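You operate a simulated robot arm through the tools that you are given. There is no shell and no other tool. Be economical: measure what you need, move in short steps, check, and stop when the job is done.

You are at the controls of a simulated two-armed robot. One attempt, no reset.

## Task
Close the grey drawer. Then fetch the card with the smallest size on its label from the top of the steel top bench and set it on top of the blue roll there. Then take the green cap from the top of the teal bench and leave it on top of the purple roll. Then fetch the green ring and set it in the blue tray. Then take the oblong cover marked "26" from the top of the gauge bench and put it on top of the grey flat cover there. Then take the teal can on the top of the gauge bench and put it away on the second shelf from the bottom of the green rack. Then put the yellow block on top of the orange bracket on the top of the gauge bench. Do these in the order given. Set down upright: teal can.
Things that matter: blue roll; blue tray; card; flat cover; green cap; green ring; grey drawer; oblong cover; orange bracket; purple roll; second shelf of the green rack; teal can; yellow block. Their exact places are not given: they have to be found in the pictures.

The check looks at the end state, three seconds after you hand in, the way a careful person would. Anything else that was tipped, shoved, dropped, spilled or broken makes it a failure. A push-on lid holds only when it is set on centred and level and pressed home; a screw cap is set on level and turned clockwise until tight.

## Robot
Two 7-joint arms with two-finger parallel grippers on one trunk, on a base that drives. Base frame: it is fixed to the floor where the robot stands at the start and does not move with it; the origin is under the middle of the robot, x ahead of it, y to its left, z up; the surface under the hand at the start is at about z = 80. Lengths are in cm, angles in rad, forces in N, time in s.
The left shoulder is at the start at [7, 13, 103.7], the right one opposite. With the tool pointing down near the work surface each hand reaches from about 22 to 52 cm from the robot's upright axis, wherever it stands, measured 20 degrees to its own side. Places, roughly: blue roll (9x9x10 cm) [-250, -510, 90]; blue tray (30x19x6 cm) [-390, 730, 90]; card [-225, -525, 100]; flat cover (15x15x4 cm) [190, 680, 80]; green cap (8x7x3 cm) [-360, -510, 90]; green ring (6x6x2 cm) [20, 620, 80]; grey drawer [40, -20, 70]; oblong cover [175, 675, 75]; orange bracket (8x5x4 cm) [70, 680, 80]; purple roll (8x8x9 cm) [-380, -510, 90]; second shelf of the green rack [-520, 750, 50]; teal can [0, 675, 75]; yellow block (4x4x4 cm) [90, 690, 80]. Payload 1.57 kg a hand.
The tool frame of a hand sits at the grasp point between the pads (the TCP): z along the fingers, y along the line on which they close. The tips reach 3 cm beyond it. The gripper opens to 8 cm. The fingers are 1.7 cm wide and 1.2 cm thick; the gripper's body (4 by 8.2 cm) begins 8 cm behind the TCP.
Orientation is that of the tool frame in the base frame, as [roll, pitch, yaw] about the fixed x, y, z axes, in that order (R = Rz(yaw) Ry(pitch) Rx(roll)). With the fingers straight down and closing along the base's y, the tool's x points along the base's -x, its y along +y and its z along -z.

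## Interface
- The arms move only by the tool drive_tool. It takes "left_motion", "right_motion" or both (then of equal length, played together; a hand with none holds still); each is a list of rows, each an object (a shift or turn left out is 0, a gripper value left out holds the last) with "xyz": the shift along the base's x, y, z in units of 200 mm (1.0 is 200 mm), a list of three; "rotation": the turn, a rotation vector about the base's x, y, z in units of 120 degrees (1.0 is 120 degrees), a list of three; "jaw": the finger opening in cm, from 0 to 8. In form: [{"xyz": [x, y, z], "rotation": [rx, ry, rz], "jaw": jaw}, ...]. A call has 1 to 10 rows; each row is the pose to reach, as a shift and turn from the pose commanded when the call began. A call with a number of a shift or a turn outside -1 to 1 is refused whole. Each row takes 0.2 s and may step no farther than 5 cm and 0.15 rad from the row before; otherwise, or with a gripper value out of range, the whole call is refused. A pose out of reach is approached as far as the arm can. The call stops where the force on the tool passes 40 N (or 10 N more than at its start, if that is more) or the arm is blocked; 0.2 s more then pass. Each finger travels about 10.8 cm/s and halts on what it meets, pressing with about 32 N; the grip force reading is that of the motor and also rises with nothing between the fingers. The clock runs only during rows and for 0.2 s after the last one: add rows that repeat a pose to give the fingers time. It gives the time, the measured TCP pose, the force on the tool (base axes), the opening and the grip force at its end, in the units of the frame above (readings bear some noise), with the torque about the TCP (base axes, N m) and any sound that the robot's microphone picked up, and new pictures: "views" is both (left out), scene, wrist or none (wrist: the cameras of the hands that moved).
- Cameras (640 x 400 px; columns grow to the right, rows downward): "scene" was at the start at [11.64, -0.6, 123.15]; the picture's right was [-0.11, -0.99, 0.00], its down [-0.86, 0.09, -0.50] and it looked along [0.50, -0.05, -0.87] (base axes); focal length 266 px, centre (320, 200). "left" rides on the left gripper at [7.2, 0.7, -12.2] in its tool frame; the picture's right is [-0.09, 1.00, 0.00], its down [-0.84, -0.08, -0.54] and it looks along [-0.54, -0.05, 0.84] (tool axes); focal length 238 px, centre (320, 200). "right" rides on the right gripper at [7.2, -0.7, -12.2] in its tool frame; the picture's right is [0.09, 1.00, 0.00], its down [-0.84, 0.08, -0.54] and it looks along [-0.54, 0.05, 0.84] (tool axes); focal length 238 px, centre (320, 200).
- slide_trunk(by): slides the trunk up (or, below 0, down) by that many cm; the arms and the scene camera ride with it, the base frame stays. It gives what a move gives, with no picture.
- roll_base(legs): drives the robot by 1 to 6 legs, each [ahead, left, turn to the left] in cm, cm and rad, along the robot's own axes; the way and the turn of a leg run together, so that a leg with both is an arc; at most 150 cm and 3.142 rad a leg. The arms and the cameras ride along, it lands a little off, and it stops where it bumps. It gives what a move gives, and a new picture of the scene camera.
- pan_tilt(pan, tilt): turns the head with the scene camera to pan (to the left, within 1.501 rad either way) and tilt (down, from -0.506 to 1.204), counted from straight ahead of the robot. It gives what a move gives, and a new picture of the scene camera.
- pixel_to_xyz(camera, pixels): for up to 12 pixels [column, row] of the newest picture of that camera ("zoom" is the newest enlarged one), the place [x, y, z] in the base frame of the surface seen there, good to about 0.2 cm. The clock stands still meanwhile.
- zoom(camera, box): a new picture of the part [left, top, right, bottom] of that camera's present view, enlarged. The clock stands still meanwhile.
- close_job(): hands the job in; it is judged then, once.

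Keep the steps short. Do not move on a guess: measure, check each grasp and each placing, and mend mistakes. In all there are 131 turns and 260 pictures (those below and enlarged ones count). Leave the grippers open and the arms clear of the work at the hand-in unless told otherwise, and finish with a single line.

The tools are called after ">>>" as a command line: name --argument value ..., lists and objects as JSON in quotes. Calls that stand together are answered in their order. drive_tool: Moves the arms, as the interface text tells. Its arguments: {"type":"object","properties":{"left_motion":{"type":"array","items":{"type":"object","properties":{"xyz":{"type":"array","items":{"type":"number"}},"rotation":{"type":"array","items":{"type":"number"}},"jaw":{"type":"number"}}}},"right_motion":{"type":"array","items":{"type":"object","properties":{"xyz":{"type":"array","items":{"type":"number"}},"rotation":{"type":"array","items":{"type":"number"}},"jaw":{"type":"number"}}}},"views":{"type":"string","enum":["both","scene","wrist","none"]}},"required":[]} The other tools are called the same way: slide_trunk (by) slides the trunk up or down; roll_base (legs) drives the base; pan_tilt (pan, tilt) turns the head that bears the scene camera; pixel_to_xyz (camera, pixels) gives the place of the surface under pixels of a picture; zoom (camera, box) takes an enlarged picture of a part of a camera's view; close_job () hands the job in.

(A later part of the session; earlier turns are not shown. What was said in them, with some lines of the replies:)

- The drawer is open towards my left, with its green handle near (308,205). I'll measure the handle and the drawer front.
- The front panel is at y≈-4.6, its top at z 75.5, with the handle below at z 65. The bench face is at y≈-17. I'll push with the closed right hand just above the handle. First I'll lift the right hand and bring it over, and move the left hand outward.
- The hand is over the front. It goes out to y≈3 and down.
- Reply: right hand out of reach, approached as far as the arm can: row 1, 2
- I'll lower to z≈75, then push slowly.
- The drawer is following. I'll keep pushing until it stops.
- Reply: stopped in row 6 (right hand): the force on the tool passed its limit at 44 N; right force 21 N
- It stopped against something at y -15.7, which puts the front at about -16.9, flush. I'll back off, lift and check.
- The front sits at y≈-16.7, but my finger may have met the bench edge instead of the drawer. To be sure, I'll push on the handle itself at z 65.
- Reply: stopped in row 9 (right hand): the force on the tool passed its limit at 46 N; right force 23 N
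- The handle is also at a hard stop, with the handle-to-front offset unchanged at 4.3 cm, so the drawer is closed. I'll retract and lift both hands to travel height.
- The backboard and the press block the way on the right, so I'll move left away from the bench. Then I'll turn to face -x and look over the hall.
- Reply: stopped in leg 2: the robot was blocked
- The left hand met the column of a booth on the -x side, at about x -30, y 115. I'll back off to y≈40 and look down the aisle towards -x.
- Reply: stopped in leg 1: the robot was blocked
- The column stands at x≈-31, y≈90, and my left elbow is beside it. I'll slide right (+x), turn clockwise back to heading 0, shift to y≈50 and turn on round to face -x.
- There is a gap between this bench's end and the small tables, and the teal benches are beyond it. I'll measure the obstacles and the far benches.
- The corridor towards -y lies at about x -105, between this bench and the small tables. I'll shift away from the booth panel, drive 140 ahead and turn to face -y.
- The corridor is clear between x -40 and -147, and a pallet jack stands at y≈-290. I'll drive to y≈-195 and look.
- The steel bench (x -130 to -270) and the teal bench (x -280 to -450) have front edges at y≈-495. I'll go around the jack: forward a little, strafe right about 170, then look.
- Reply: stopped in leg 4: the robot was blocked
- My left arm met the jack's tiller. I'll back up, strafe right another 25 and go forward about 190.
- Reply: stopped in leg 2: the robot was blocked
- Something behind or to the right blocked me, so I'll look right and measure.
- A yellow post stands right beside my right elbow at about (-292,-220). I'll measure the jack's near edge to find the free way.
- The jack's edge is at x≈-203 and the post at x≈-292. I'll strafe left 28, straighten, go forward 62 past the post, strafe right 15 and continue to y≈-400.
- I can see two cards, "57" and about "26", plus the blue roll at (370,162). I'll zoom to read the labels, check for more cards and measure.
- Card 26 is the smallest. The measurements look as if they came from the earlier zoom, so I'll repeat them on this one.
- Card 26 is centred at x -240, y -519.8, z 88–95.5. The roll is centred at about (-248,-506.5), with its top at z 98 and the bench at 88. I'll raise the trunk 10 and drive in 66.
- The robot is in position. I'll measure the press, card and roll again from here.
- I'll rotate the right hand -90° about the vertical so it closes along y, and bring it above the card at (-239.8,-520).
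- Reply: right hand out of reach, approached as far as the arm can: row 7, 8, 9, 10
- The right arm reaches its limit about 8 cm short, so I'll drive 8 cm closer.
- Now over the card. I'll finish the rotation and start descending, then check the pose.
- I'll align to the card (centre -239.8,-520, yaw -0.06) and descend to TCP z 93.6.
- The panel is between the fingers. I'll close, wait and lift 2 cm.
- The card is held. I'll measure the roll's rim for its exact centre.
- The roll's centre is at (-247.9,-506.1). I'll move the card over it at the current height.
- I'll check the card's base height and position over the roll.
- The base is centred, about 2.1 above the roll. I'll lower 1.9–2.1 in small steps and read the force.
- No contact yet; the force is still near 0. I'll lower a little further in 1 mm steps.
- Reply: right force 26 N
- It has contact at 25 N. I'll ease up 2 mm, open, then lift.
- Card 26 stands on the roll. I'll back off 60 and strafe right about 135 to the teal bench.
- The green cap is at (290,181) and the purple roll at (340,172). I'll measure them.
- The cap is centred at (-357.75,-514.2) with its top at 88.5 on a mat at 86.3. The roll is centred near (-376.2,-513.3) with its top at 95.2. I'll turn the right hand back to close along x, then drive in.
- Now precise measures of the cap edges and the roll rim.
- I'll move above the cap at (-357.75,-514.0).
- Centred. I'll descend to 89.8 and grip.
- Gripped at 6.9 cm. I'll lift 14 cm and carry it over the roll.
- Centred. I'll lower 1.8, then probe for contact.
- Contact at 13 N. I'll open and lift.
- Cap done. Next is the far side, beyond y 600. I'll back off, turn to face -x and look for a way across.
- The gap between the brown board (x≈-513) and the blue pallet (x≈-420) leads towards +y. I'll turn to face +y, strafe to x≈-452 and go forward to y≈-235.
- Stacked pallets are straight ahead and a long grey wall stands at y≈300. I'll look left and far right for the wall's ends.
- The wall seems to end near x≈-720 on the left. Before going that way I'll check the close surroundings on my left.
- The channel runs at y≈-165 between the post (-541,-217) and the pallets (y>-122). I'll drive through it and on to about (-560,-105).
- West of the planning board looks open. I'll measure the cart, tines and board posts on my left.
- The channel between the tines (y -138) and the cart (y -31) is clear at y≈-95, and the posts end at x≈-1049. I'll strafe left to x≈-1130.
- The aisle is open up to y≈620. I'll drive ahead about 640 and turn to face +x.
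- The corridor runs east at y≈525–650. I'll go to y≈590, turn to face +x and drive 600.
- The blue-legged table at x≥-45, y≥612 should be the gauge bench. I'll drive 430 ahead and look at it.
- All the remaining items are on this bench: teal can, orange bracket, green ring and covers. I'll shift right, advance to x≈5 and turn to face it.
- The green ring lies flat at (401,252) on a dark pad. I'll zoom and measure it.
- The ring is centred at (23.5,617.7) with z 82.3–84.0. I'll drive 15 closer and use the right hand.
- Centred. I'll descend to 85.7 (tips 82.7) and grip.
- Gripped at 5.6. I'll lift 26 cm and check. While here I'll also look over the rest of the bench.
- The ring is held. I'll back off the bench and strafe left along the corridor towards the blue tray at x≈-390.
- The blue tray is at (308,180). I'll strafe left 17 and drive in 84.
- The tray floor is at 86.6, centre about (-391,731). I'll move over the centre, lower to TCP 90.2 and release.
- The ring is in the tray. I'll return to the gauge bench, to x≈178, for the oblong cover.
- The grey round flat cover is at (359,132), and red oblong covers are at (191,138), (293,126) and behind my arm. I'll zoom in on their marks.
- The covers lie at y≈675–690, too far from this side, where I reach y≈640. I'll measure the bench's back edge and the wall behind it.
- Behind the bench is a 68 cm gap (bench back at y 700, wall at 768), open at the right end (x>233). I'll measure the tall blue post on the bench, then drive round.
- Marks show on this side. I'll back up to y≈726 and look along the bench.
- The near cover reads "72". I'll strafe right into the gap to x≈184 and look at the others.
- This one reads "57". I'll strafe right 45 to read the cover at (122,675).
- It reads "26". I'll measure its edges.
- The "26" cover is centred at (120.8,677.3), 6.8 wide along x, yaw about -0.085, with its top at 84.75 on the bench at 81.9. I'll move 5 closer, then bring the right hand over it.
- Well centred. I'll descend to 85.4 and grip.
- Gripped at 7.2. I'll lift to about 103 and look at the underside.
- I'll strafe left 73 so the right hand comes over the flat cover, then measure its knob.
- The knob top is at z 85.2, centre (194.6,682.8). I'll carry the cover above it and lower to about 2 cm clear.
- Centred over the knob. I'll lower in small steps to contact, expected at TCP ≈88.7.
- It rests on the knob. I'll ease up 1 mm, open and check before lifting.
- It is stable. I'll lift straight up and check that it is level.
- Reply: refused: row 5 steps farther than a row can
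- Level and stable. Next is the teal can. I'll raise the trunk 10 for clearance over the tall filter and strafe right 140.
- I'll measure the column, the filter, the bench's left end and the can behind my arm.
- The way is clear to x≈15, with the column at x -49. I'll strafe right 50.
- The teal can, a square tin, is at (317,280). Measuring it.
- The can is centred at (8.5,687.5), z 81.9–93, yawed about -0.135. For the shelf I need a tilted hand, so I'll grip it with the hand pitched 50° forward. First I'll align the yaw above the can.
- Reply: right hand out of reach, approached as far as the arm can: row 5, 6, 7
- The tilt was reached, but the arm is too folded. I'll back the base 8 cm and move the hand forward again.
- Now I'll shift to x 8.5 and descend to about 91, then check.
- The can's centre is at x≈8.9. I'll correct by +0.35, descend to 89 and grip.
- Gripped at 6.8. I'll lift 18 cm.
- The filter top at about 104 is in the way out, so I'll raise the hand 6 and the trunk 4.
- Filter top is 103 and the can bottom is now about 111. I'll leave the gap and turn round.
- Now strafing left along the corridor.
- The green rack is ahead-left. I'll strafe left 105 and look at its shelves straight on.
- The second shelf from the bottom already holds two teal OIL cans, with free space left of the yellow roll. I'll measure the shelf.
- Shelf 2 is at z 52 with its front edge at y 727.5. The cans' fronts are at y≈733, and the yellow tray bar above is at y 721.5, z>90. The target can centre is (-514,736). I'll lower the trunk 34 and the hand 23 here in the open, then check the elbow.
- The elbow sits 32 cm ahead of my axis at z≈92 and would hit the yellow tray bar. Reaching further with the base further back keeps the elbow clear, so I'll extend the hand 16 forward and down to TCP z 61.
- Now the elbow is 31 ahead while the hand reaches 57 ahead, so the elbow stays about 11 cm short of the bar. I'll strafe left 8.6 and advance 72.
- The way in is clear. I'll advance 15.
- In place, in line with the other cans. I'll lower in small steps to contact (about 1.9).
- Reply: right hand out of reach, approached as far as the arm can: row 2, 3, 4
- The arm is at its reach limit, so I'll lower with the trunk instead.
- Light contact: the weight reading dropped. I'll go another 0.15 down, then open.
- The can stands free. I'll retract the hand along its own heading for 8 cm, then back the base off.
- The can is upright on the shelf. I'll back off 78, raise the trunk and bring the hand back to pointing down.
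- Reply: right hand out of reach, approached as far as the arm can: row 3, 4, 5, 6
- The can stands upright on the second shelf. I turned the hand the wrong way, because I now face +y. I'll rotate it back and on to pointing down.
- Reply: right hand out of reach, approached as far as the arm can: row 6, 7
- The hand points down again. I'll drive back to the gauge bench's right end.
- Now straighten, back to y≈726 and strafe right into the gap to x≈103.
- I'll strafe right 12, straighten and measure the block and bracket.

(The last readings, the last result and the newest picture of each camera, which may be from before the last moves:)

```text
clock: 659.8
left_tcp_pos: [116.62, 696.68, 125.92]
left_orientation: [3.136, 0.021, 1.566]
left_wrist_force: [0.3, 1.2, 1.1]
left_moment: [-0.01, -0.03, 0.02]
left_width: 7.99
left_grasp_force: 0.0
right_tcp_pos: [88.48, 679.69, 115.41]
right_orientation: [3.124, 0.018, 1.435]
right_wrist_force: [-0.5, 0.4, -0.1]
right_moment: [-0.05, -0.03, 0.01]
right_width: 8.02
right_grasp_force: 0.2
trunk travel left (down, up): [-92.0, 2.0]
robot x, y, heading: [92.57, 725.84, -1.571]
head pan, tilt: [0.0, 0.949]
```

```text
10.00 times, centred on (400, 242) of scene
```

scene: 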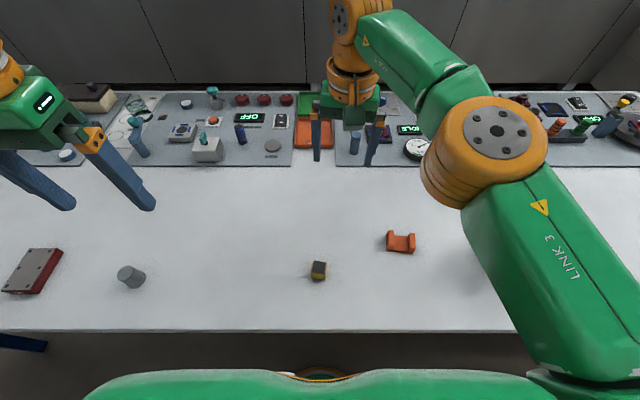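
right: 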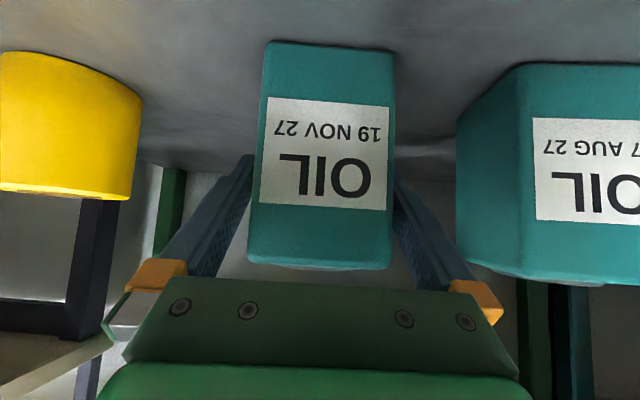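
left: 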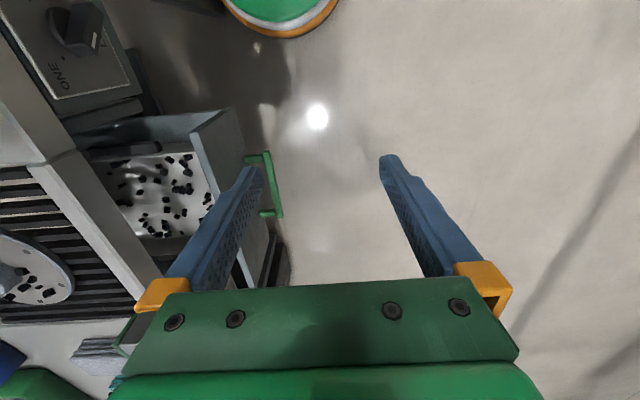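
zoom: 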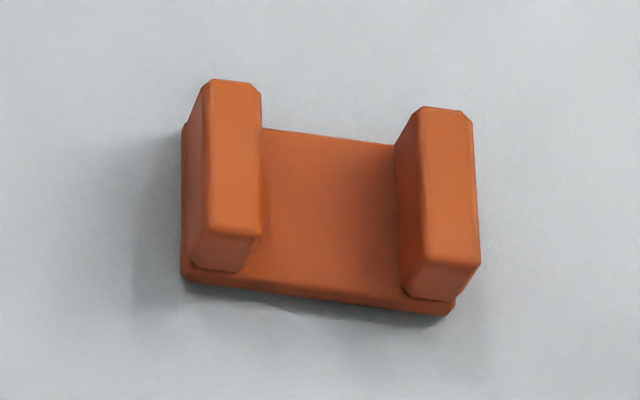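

The bracket is a cradle: inner gap about 3.9 between uprights (x 68.6–72.4), floor z 82.7, yaw about -0.13. The block is about 3.2 wide with the same yaw, so it fits in. I need to grip it along y, so I'll move the base right 10 and forward 4, and rotate the hand -90°.

>>> roll_base --legs '[[4, -10, 0]]'

>>> drive_tool --right_motion '[{"rotation": [0, 0, -0.071], "jaw": 8}, {"rotation": [0, 0, -0.142]}, {"rotation": [0, 0, -0.213]}, {"rotation": [0, 0, -0.284]}, {"rotation": [0, 0, -0.355]}, {"rotation": [0, 0, -0.426]}, {"rotation": [0, 0, -0.497]}, {"rotation": [0, 0, -0.568]}, {"rotation": [0, 0, -0.639]}, {"rotation": [0, 0, -0.71]}]' --views "none"

```text
clock: 660.9
left_tcp_pos: [107.36, 692.94, 125.77]
left_orientation: [3.14, 0.024, 1.567]
left_wrist_force: [0.4, 0.8, -0.1]
left_moment: [-0.01, 0.02, 0.0]
left_width: 7.99
left_grasp_force: 0.1
right_tcp_pos: [79.03, 675.89, 115.66]
right_orientation: [3.129, 0.021, 1.436]
right_wrist_force: [0.5, 0.1, 0.8]
right_moment: [-0.04, 0.03, 0.0]
right_width: 7.99
right_grasp_force: 0.1
trunk travel left (down, up): [-92.0, 2.0]
robot x, y, heading: [82.28, 722.18, -1.572]
head pan, tilt: [0.0, 0.949]
```

scene: 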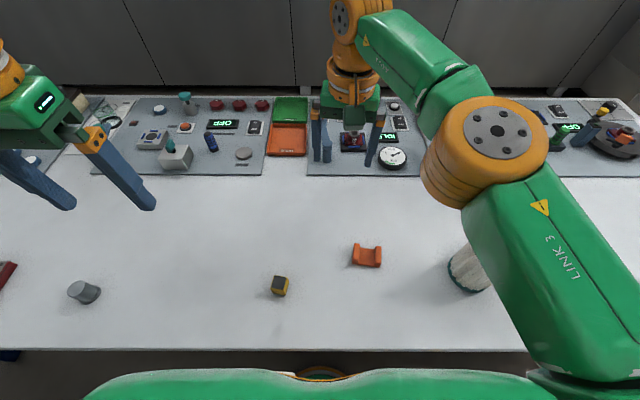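

```text
clock: 663.1
left_tcp_pos: [106.61, 692.62, 125.81]
left_orientation: [3.136, 0.021, 1.567]
left_wrist_force: [-0.3, 0.0, -0.9]
left_moment: [0.01, -0.02, 0.01]
left_width: 7.99
left_grasp_force: 0.1
right_tcp_pos: [78.34, 675.97, 115.34]
right_orientation: [3.124, 0.019, -0.053]
right_wrist_force: [0.0, -0.3, -0.4]
right_moment: [-0.02, -0.02, -0.01]
right_width: 8.0
right_grasp_force: 0.2
trunk travel left (down, up): [-92.0, 2.0]
robot x, y, heading: [82.46, 721.94, -1.572]
head pan, tilt: [0.0, 0.949]
```

I'll move the left hand aside and bring the right hand over the block at (92.6,689.4).

>>> drive_tool --right_motion '[{"xyz": [0.14, 0.134, 0], "rotation": [0, 0, -0.037]}, {"xyz": [0.28, 0.268, 0], "rotation": [0, 0, -0.037]}, {"xyz": [0.42, 0.402, 0], "rotation": [0, 0, -0.037]}, {"xyz": [0.56, 0.536, 0], "rotation": [0, 0, -0.037]}, {"xyz": [0.71, 0.67, 0], "rotation": [0, 0, -0.037]}, {"xyz": [0.71, 0.67, -0.2], "rotation": [0, 0, -0.037]}, {"xyz": [0.71, 0.67, -0.4], "rotation": [0, 0, -0.037]}, {"xyz": [0.71, 0.67, -0.6], "rotation": [0, 0, -0.037]}, {"xyz": [0.71, 0.67, -0.8], "rotation": [0, 0, -0.037]}, {"xyz": [0.71, 0.67, -0.8], "rotation": [0, 0, -0.037]}]' --left_motion '[{"xyz": [0.2, 0, 0]}, {"xyz": [0.4, 0, 0]}, {"xyz": [0.6, 0, 0]}, {"xyz": [0.7, 0, 0]}, {"xyz": [0.7, 0, 0]}, {"xyz": [0.7, 0, 0]}, {"xyz": [0.7, 0, 0]}, {"xyz": [0.7, 0, 0]}, {"xyz": [0.7, 0, 0]}, {"xyz": [0.7, 0, 0]}]' --views "both"

```text
clock: 665.3
left_tcp_pos: [120.26, 692.61, 125.68]
left_orientation: [3.133, 0.024, 1.571]
left_wrist_force: [-0.6, -0.2, -0.2]
left_moment: [0.02, -0.02, -0.02]
left_width: 7.99
left_grasp_force: 0.1
left hand out of reach, approached as far as the arm can: row 4, 5, 6, 7, 8, 9, 10
right_tcp_pos: [92.67, 689.12, 99.39]
right_orientation: [3.125, 0.02, -0.13]
right_wrist_force: [0.0, 0.3, -0.9]
right_moment: [0.01, 0.01, 0.0]
right_width: 8.0
right_grasp_force: 0.1
trunk travel left (down, up): [-92.0, 2.0]
robot x, y, heading: [82.04, 722.18, -1.572]
head pan, tilt: [0.0, 0.949]
```

scene: 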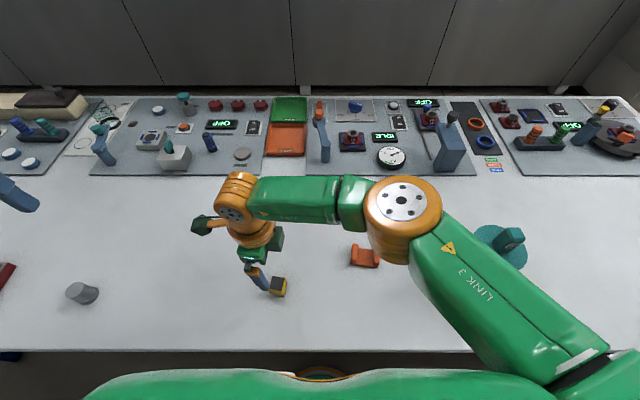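
right: 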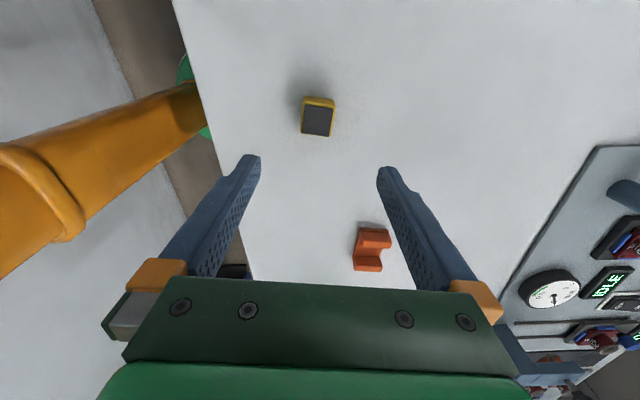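
left: 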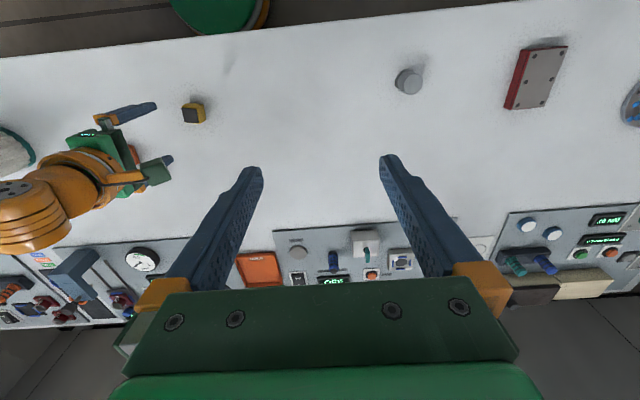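

>>> pixel_to_xyz --camera "right" --pixels '[[305, 107], [332, 108], [303, 132], [330, 135], [318, 120], [303, 104], [334, 102]]'

>>> zoom --camera "right" --box '[270, 80, 370, 150]'

```text
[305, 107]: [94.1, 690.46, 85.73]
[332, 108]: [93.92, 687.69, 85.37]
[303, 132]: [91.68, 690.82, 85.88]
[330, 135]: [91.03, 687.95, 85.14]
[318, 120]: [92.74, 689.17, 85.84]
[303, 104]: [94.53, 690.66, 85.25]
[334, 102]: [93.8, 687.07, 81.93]
```

```text
5.71 times, centred on (320, 115) of right
```

zoom: 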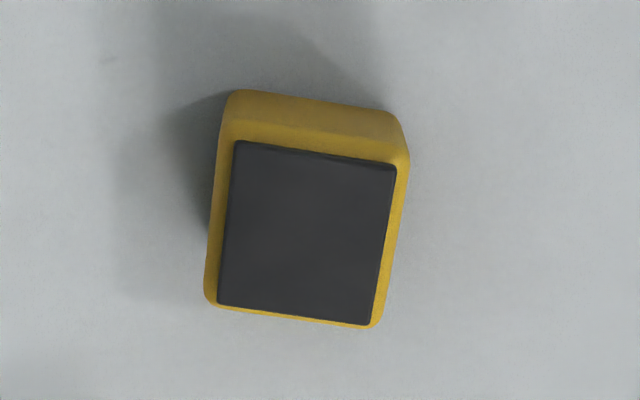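

Block centre (92.7,689.2), top 85.8. I'll descend to TCP 86.0 and grip.

>>> drive_tool --right_motion '[{"xyz": [0, 0.005, -0.2], "jaw": 6}, {"xyz": [0, 0.005, -0.4]}, {"xyz": [0, 0.005, -0.6]}, {"xyz": [0, 0.005, -0.67]}, {"xyz": [0, 0.005, -0.67], "jaw": 4}, {"xyz": [0, 0.005, -0.67], "jaw": 2}, {"xyz": [0, 0.005, -0.67], "jaw": 2}, {"xyz": [0, 0.005, -0.67], "jaw": 2}]' --views "wrist"

```text
clock: 667.1
left_tcp_pos: [120.29, 692.73, 125.64]
left_orientation: [3.133, 0.023, 1.57]
left_wrist_force: [-0.2, -0.3, 0.3]
left_moment: [0.0, -0.02, -0.03]
left_width: 7.99
left_grasp_force: 0.1
right_tcp_pos: [91.15, 689.41, 89.16]
right_orientation: [3.122, 0.018, -0.128]
right_wrist_force: [0.0, -1.1, -0.9]
right_moment: [0.0, 0.02, 0.0]
right_width: 2.01
right_grasp_force: 0.1
right hand out of reach, approached as far as the arm can: row 2, 3, 4, 5, 6, 7, 8
trunk travel left (down, up): [-92.0, 2.0]
robot x, y, heading: [82.72, 722.16, -1.569]
head pan, tilt: [0.0, 0.949]
```

right: 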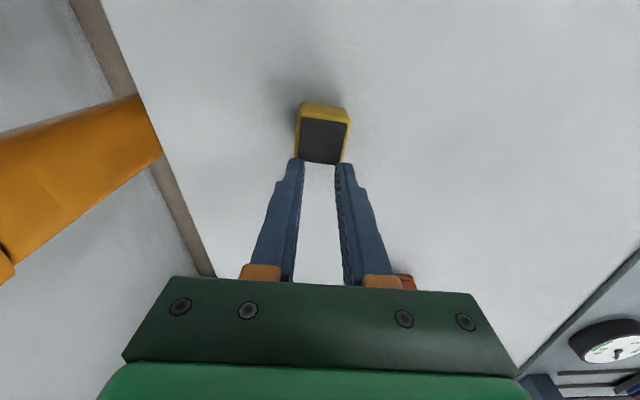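

The trunk is too high for this reach, and the fingers closed above the block without touching it. I'll raise and open the hand, then lower the trunk 14.

>>> drive_tool --right_motion '[{"xyz": [0, 0, 0.2], "jaw": 6}, {"xyz": [0, 0, 0.45]}, {"xyz": [0, 0, 0.7]}, {"xyz": [0, 0, 0.95]}, {"xyz": [0, 0, 0.95]}]' --views "none"

>>> slide_trunk --by -14

```text
clock: 668.3
left_tcp_pos: [120.27, 692.67, 125.69]
left_orientation: [3.132, 0.022, 1.57]
left_wrist_force: [0.9, -0.8, -0.9]
left_moment: [0.01, 0.01, 0.01]
left_width: 8.0
left_grasp_force: 0.1
right_tcp_pos: [91.06, 689.48, 108.17]
right_orientation: [3.122, 0.021, -0.13]
right_wrist_force: [-0.8, -0.1, 0.0]
right_moment: [0.03, -0.02, 0.0]
right_width: 6.01
right_grasp_force: 0.1
trunk travel left (down, up): [-92.0, 2.0]
robot x, y, heading: [82.48, 722.3, -1.573]
head pan, tilt: [0.0, 0.949]
```

```text
clock: 670.0
left_tcp_pos: [120.32, 692.69, 111.63]
left_orientation: [3.134, 0.022, 1.569]
left_wrist_force: [0.4, 0.1, -0.5]
left_moment: [-0.02, 0.01, 0.02]
left_width: 8.01
left_grasp_force: 0.0
right_tcp_pos: [91.22, 689.49, 94.06]
right_orientation: [3.122, 0.018, -0.131]
right_wrist_force: [0.4, 0.6, -1.2]
right_moment: [-0.01, 0.01, 0.01]
right_width: 5.99
right_grasp_force: 0.1
trunk travel left (down, up): [-78.0, 16.0]
robot x, y, heading: [82.54, 721.69, -1.573]
head pan, tilt: [0.0, 0.949]
5 turns are left
```

Five turns are left. I'll shift +1.5 in x, descend to 86, grip, and lift in one go.

>>> drive_tool --right_motion '[{"xyz": [0.075, -0.01, 0], "jaw": 6}, {"xyz": [0.075, -0.01, -0.2]}, {"xyz": [0.075, -0.01, -0.36]}, {"xyz": [0.075, -0.01, -0.403]}, {"xyz": [0.075, -0.01, -0.403]}, {"xyz": [0.075, -0.01, -0.403], "jaw": 3.8}, {"xyz": [0.075, -0.01, -0.403], "jaw": 2}, {"xyz": [0.075, -0.01, -0.403], "jaw": 2}, {"xyz": [0.075, -0.01, -0.403], "jaw": 2}]' --views "wrist"

>>> drive_tool --right_motion '[{"xyz": [0, 0, 0.1]}, {"xyz": [0, 0, 0.25]}, {"xyz": [0, 0, 0.4]}, {"xyz": [0, 0, 0.4]}]' --views "both"

>>> pixel_to_xyz --camera "right" --pixels '[[360, 230], [380, 230], [372, 245], [372, 215], [318, 170], [318, 130]]'

```text
clock: 672.0
left_tcp_pos: [120.38, 692.57, 111.68]
left_orientation: [3.132, 0.022, 1.569]
left_wrist_force: [-0.2, -1.0, -0.2]
left_moment: [-0.01, 0.03, 0.0]
left_width: 8.01
left_grasp_force: 0.0
right_tcp_pos: [92.67, 689.18, 85.93]
right_orientation: [3.124, 0.019, -0.13]
right_wrist_force: [-0.1, 1.2, 0.1]
right_moment: [0.01, 0.0, -0.02]
right_width: 3.56
right_grasp_force: 32.1
trunk travel left (down, up): [-78.0, 16.0]
robot x, y, heading: [82.49, 721.99, -1.575]
head pan, tilt: [0.0, 0.949]
```

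right: 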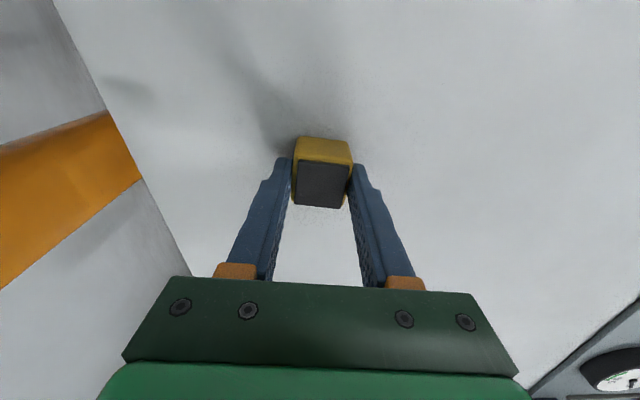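

```text
clock: 673.0
left_tcp_pos: [120.36, 692.67, 111.73]
left_orientation: [3.134, 0.023, 1.569]
left_wrist_force: [-0.8, -0.4, 0.6]
left_moment: [-0.02, 0.04, -0.01]
left_width: 8.02
left_grasp_force: 0.1
right_tcp_pos: [92.66, 689.15, 93.92]
right_orientation: [3.124, 0.018, -0.129]
right_wrist_force: [0.2, -0.1, -0.4]
right_moment: [0.01, 0.0, 0.01]
right_width: 3.56
right_grasp_force: 32.3
trunk travel left (down, up): [-78.0, 16.0]
robot x, y, heading: [82.48, 722.21, -1.57]
head pan, tilt: [0.0, 0.949]
```

scene: 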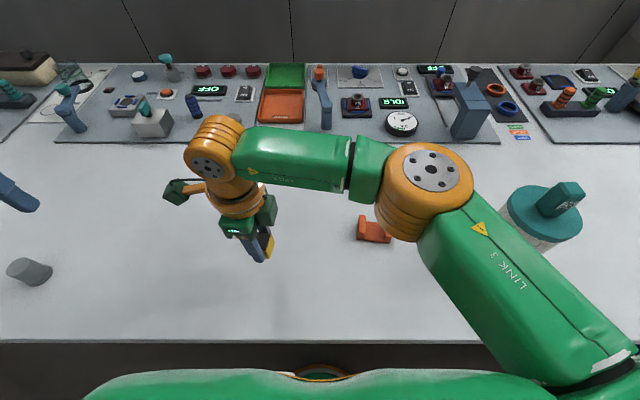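
right: 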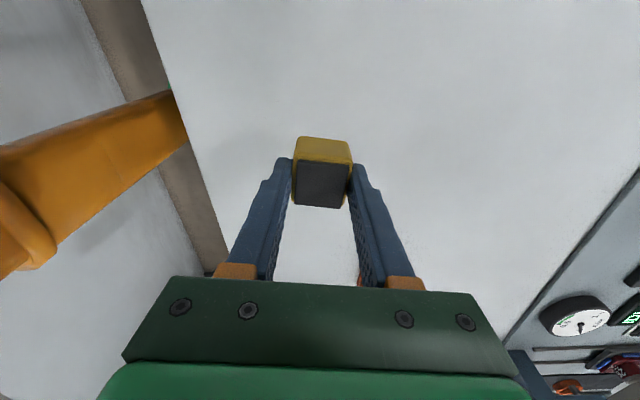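

```text
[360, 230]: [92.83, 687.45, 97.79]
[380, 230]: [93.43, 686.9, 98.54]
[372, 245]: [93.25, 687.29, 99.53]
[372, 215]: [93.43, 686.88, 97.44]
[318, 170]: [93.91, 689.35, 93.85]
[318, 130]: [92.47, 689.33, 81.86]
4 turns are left
```

The block is held. From the earlier zoom, the cradle's gap is centred at (70.67,681.5), about 4.1 wide. I'll carry the block there in two moves and hover with its bottom about 1 cm above the uprights, then check.

>>> drive_tool --right_motion '[{"xyz": [-0.2, -0.07, 0.03]}, {"xyz": [-0.4, -0.14, 0.03]}, {"xyz": [-0.6, -0.21, 0.03]}, {"xyz": [-0.8, -0.28, 0.03]}]' --views "none"

>>> drive_tool --right_motion '[{"xyz": [-0.15, -0.05, 0]}, {"xyz": [-0.2995, -0.1025, 0]}, {"xyz": [-0.2995, -0.1025, -0.1]}, {"xyz": [-0.2995, -0.1025, -0.2]}, {"xyz": [-0.2995, -0.1025, -0.2]}]' --views "both"

>>> zoom --camera "scene" --box '[335, 195, 415, 255]'

>>> zoom --camera "right" --box '[250, 100, 400, 230]'

```text
clock: 674.0
left_tcp_pos: [120.16, 692.72, 111.8]
left_orientation: [3.132, 0.022, 1.568]
left_wrist_force: [0.4, -0.1, 0.3]
left_moment: [-0.01, -0.01, 0.0]
left_width: 8.0
left_grasp_force: 0.0
right_tcp_pos: [76.44, 683.57, 94.46]
right_orientation: [3.124, 0.017, -0.129]
right_wrist_force: [-0.2, -0.7, -1.1]
right_moment: [-0.02, -0.03, 0.04]
right_width: 3.52
right_grasp_force: 32.0
trunk travel left (down, up): [-78.0, 16.0]
robot x, y, heading: [82.37, 722.07, -1.572]
head pan, tilt: [0.0, 0.949]
```

```text
clock: 675.2
left_tcp_pos: [120.3, 692.72, 111.72]
left_orientation: [3.133, 0.024, 1.569]
left_wrist_force: [-1.1, 0.0, 0.0]
left_moment: [0.04, 0.01, 0.02]
left_width: 7.99
left_grasp_force: 0.1
right_tcp_pos: [70.61, 681.5, 90.53]
right_orientation: [3.125, 0.019, -0.129]
right_wrist_force: [0.9, 0.2, -0.2]
right_moment: [0.01, 0.01, 0.0]
right_width: 3.51
right_grasp_force: 31.6
trunk travel left (down, up): [-78.0, 16.0]
robot x, y, heading: [82.56, 721.99, -1.576]
head pan, tilt: [0.0, 0.949]
```

scene: 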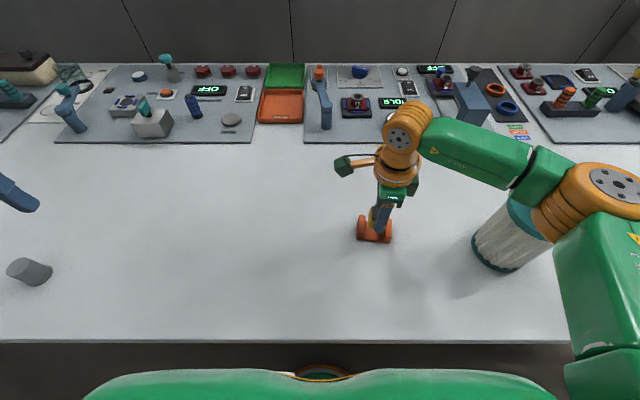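
right: 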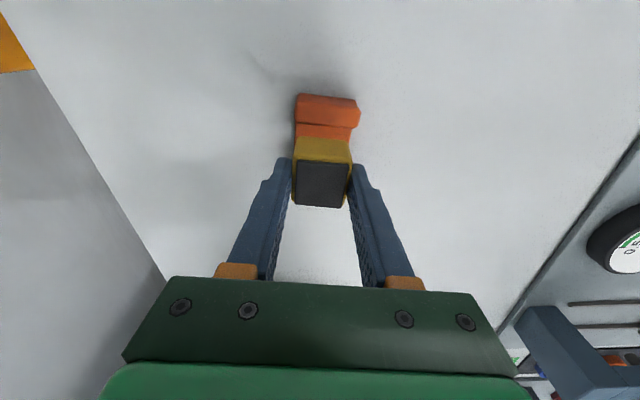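

```text
6.67 times, centred on (375, 225) of scene
```

zoom: 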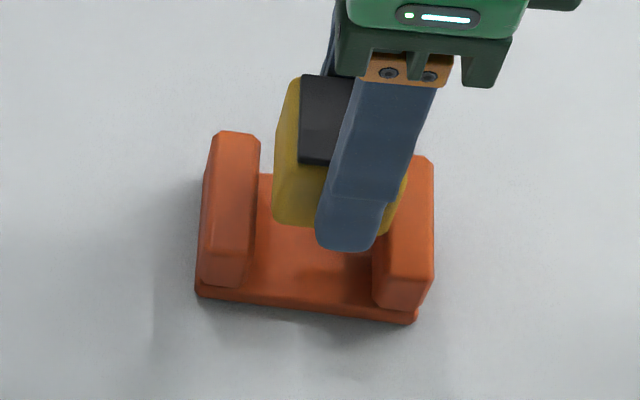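

```text
3.08 times, centred on (325, 165) of right
3 turns are left
```

zoom: 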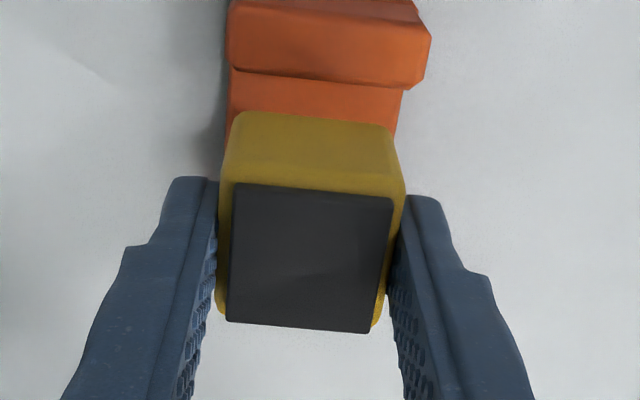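

The block lines up with the gap, and the filter is untouched. I'll lower about 3.7 in steps towards the cradle floor and check.

>>> drive_tool --right_motion '[{"xyz": [0.002, 0, -0.05]}, {"xyz": [0.002, 0, -0.1]}, {"xyz": [0.002, 0, -0.14]}, {"xyz": [0.002, 0, -0.17]}, {"xyz": [0.002, 0, -0.185]}, {"xyz": [0.002, 0, -0.185]}]' --views "scene"

>>> zoom --camera "scene" --box '[335, 195, 415, 255]'

```text
clock: 676.6
left_tcp_pos: [120.24, 692.71, 111.7]
left_orientation: [3.132, 0.021, 1.569]
left_wrist_force: [0.1, 0.1, -0.5]
left_moment: [-0.01, 0.02, -0.01]
left_width: 7.98
left_grasp_force: 0.1
right_tcp_pos: [70.73, 681.65, 86.95]
right_orientation: [3.124, 0.019, -0.127]
right_wrist_force: [0.0, -0.7, -1.0]
right_moment: [0.01, 0.01, 0.01]
right_width: 3.53
right_grasp_force: 31.9
trunk travel left (down, up): [-78.0, 16.0]
robot x, y, heading: [82.52, 721.95, -1.577]
head pan, tilt: [0.0, 0.949]
```

scene: 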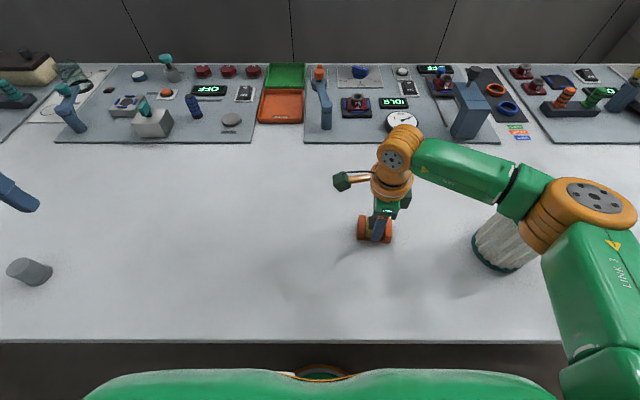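

```text
6.67 times, centred on (375, 225) of scene
2 turns are left
```

zoom: 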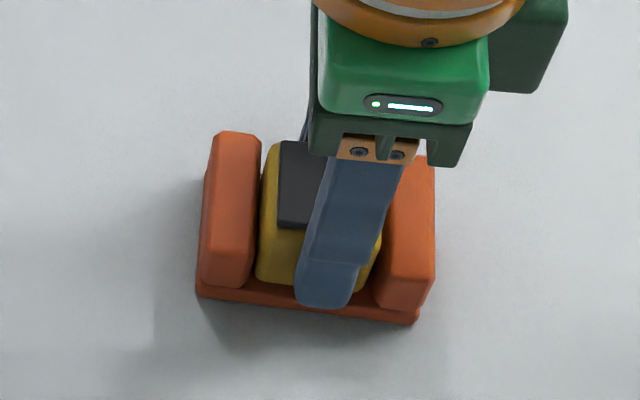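

The block is between the uprights, about 2 mm above the floor. I'll lower the last bit, open, and lift clear.

>>> drive_tool --right_motion '[{"xyz": [0, 0, -0.01]}, {"xyz": [0, 0, -0.01]}, {"xyz": [0, 0, -0.01], "jaw": 4.5}, {"xyz": [0, 0, -0.01], "jaw": 5.5}, {"xyz": [0, 0, -0.01], "jaw": 5.5}, {"xyz": [0, 0, 0.08]}, {"xyz": [0, 0, 0.25]}, {"xyz": [0, 0, 0.45]}, {"xyz": [0, 0, 0.65]}, {"xyz": [0, 0, 0.85]}]' --views "scene"

>>> zoom --camera "scene" --box '[335, 195, 415, 255]'

```text
clock: 678.8
left_tcp_pos: [120.34, 692.74, 111.82]
left_orientation: [3.132, 0.02, 1.569]
left_wrist_force: [0.1, 0.6, 0.4]
left_moment: [0.02, -0.03, 0.0]
left_width: 7.98
left_grasp_force: 0.1
right_tcp_pos: [70.68, 681.7, 103.97]
right_orientation: [3.123, 0.021, -0.128]
right_wrist_force: [-0.2, -0.4, 0.8]
right_moment: [0.0, -0.06, -0.01]
right_width: 5.52
right_grasp_force: 0.1
trunk travel left (down, up): [-78.0, 16.0]
robot x, y, heading: [82.78, 722.05, -1.571]
head pan, tilt: [0.0, 0.949]
```

scene: 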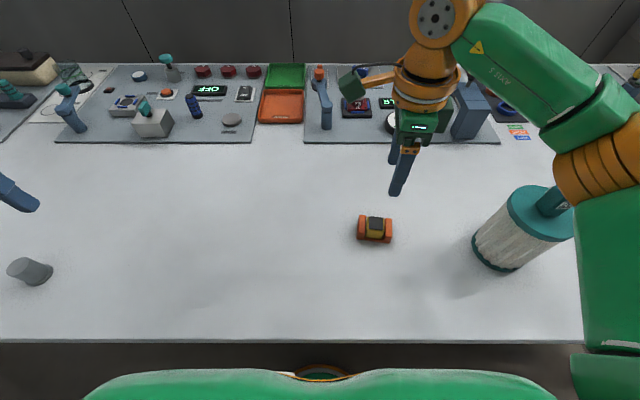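

```text
6.67 times, centred on (375, 225) of scene
1 turns are left
```

zoom: 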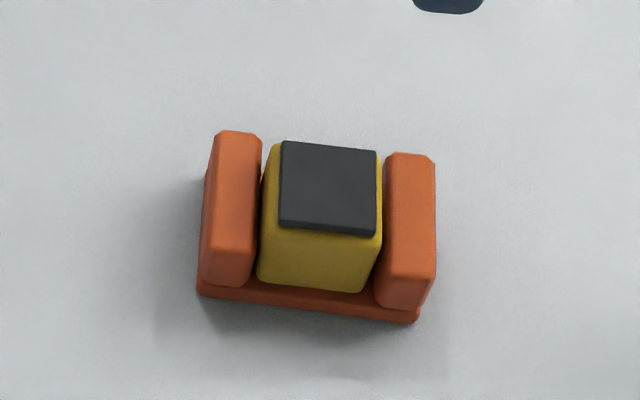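

The block sits level in the bracket, the grippers are open and the arms are clear, so I'm handing in.

>>> close_job

```text
The job is handed in.
```

All seven steps were done in the order given and the job is handed in, with the grippers open and the arms clear.
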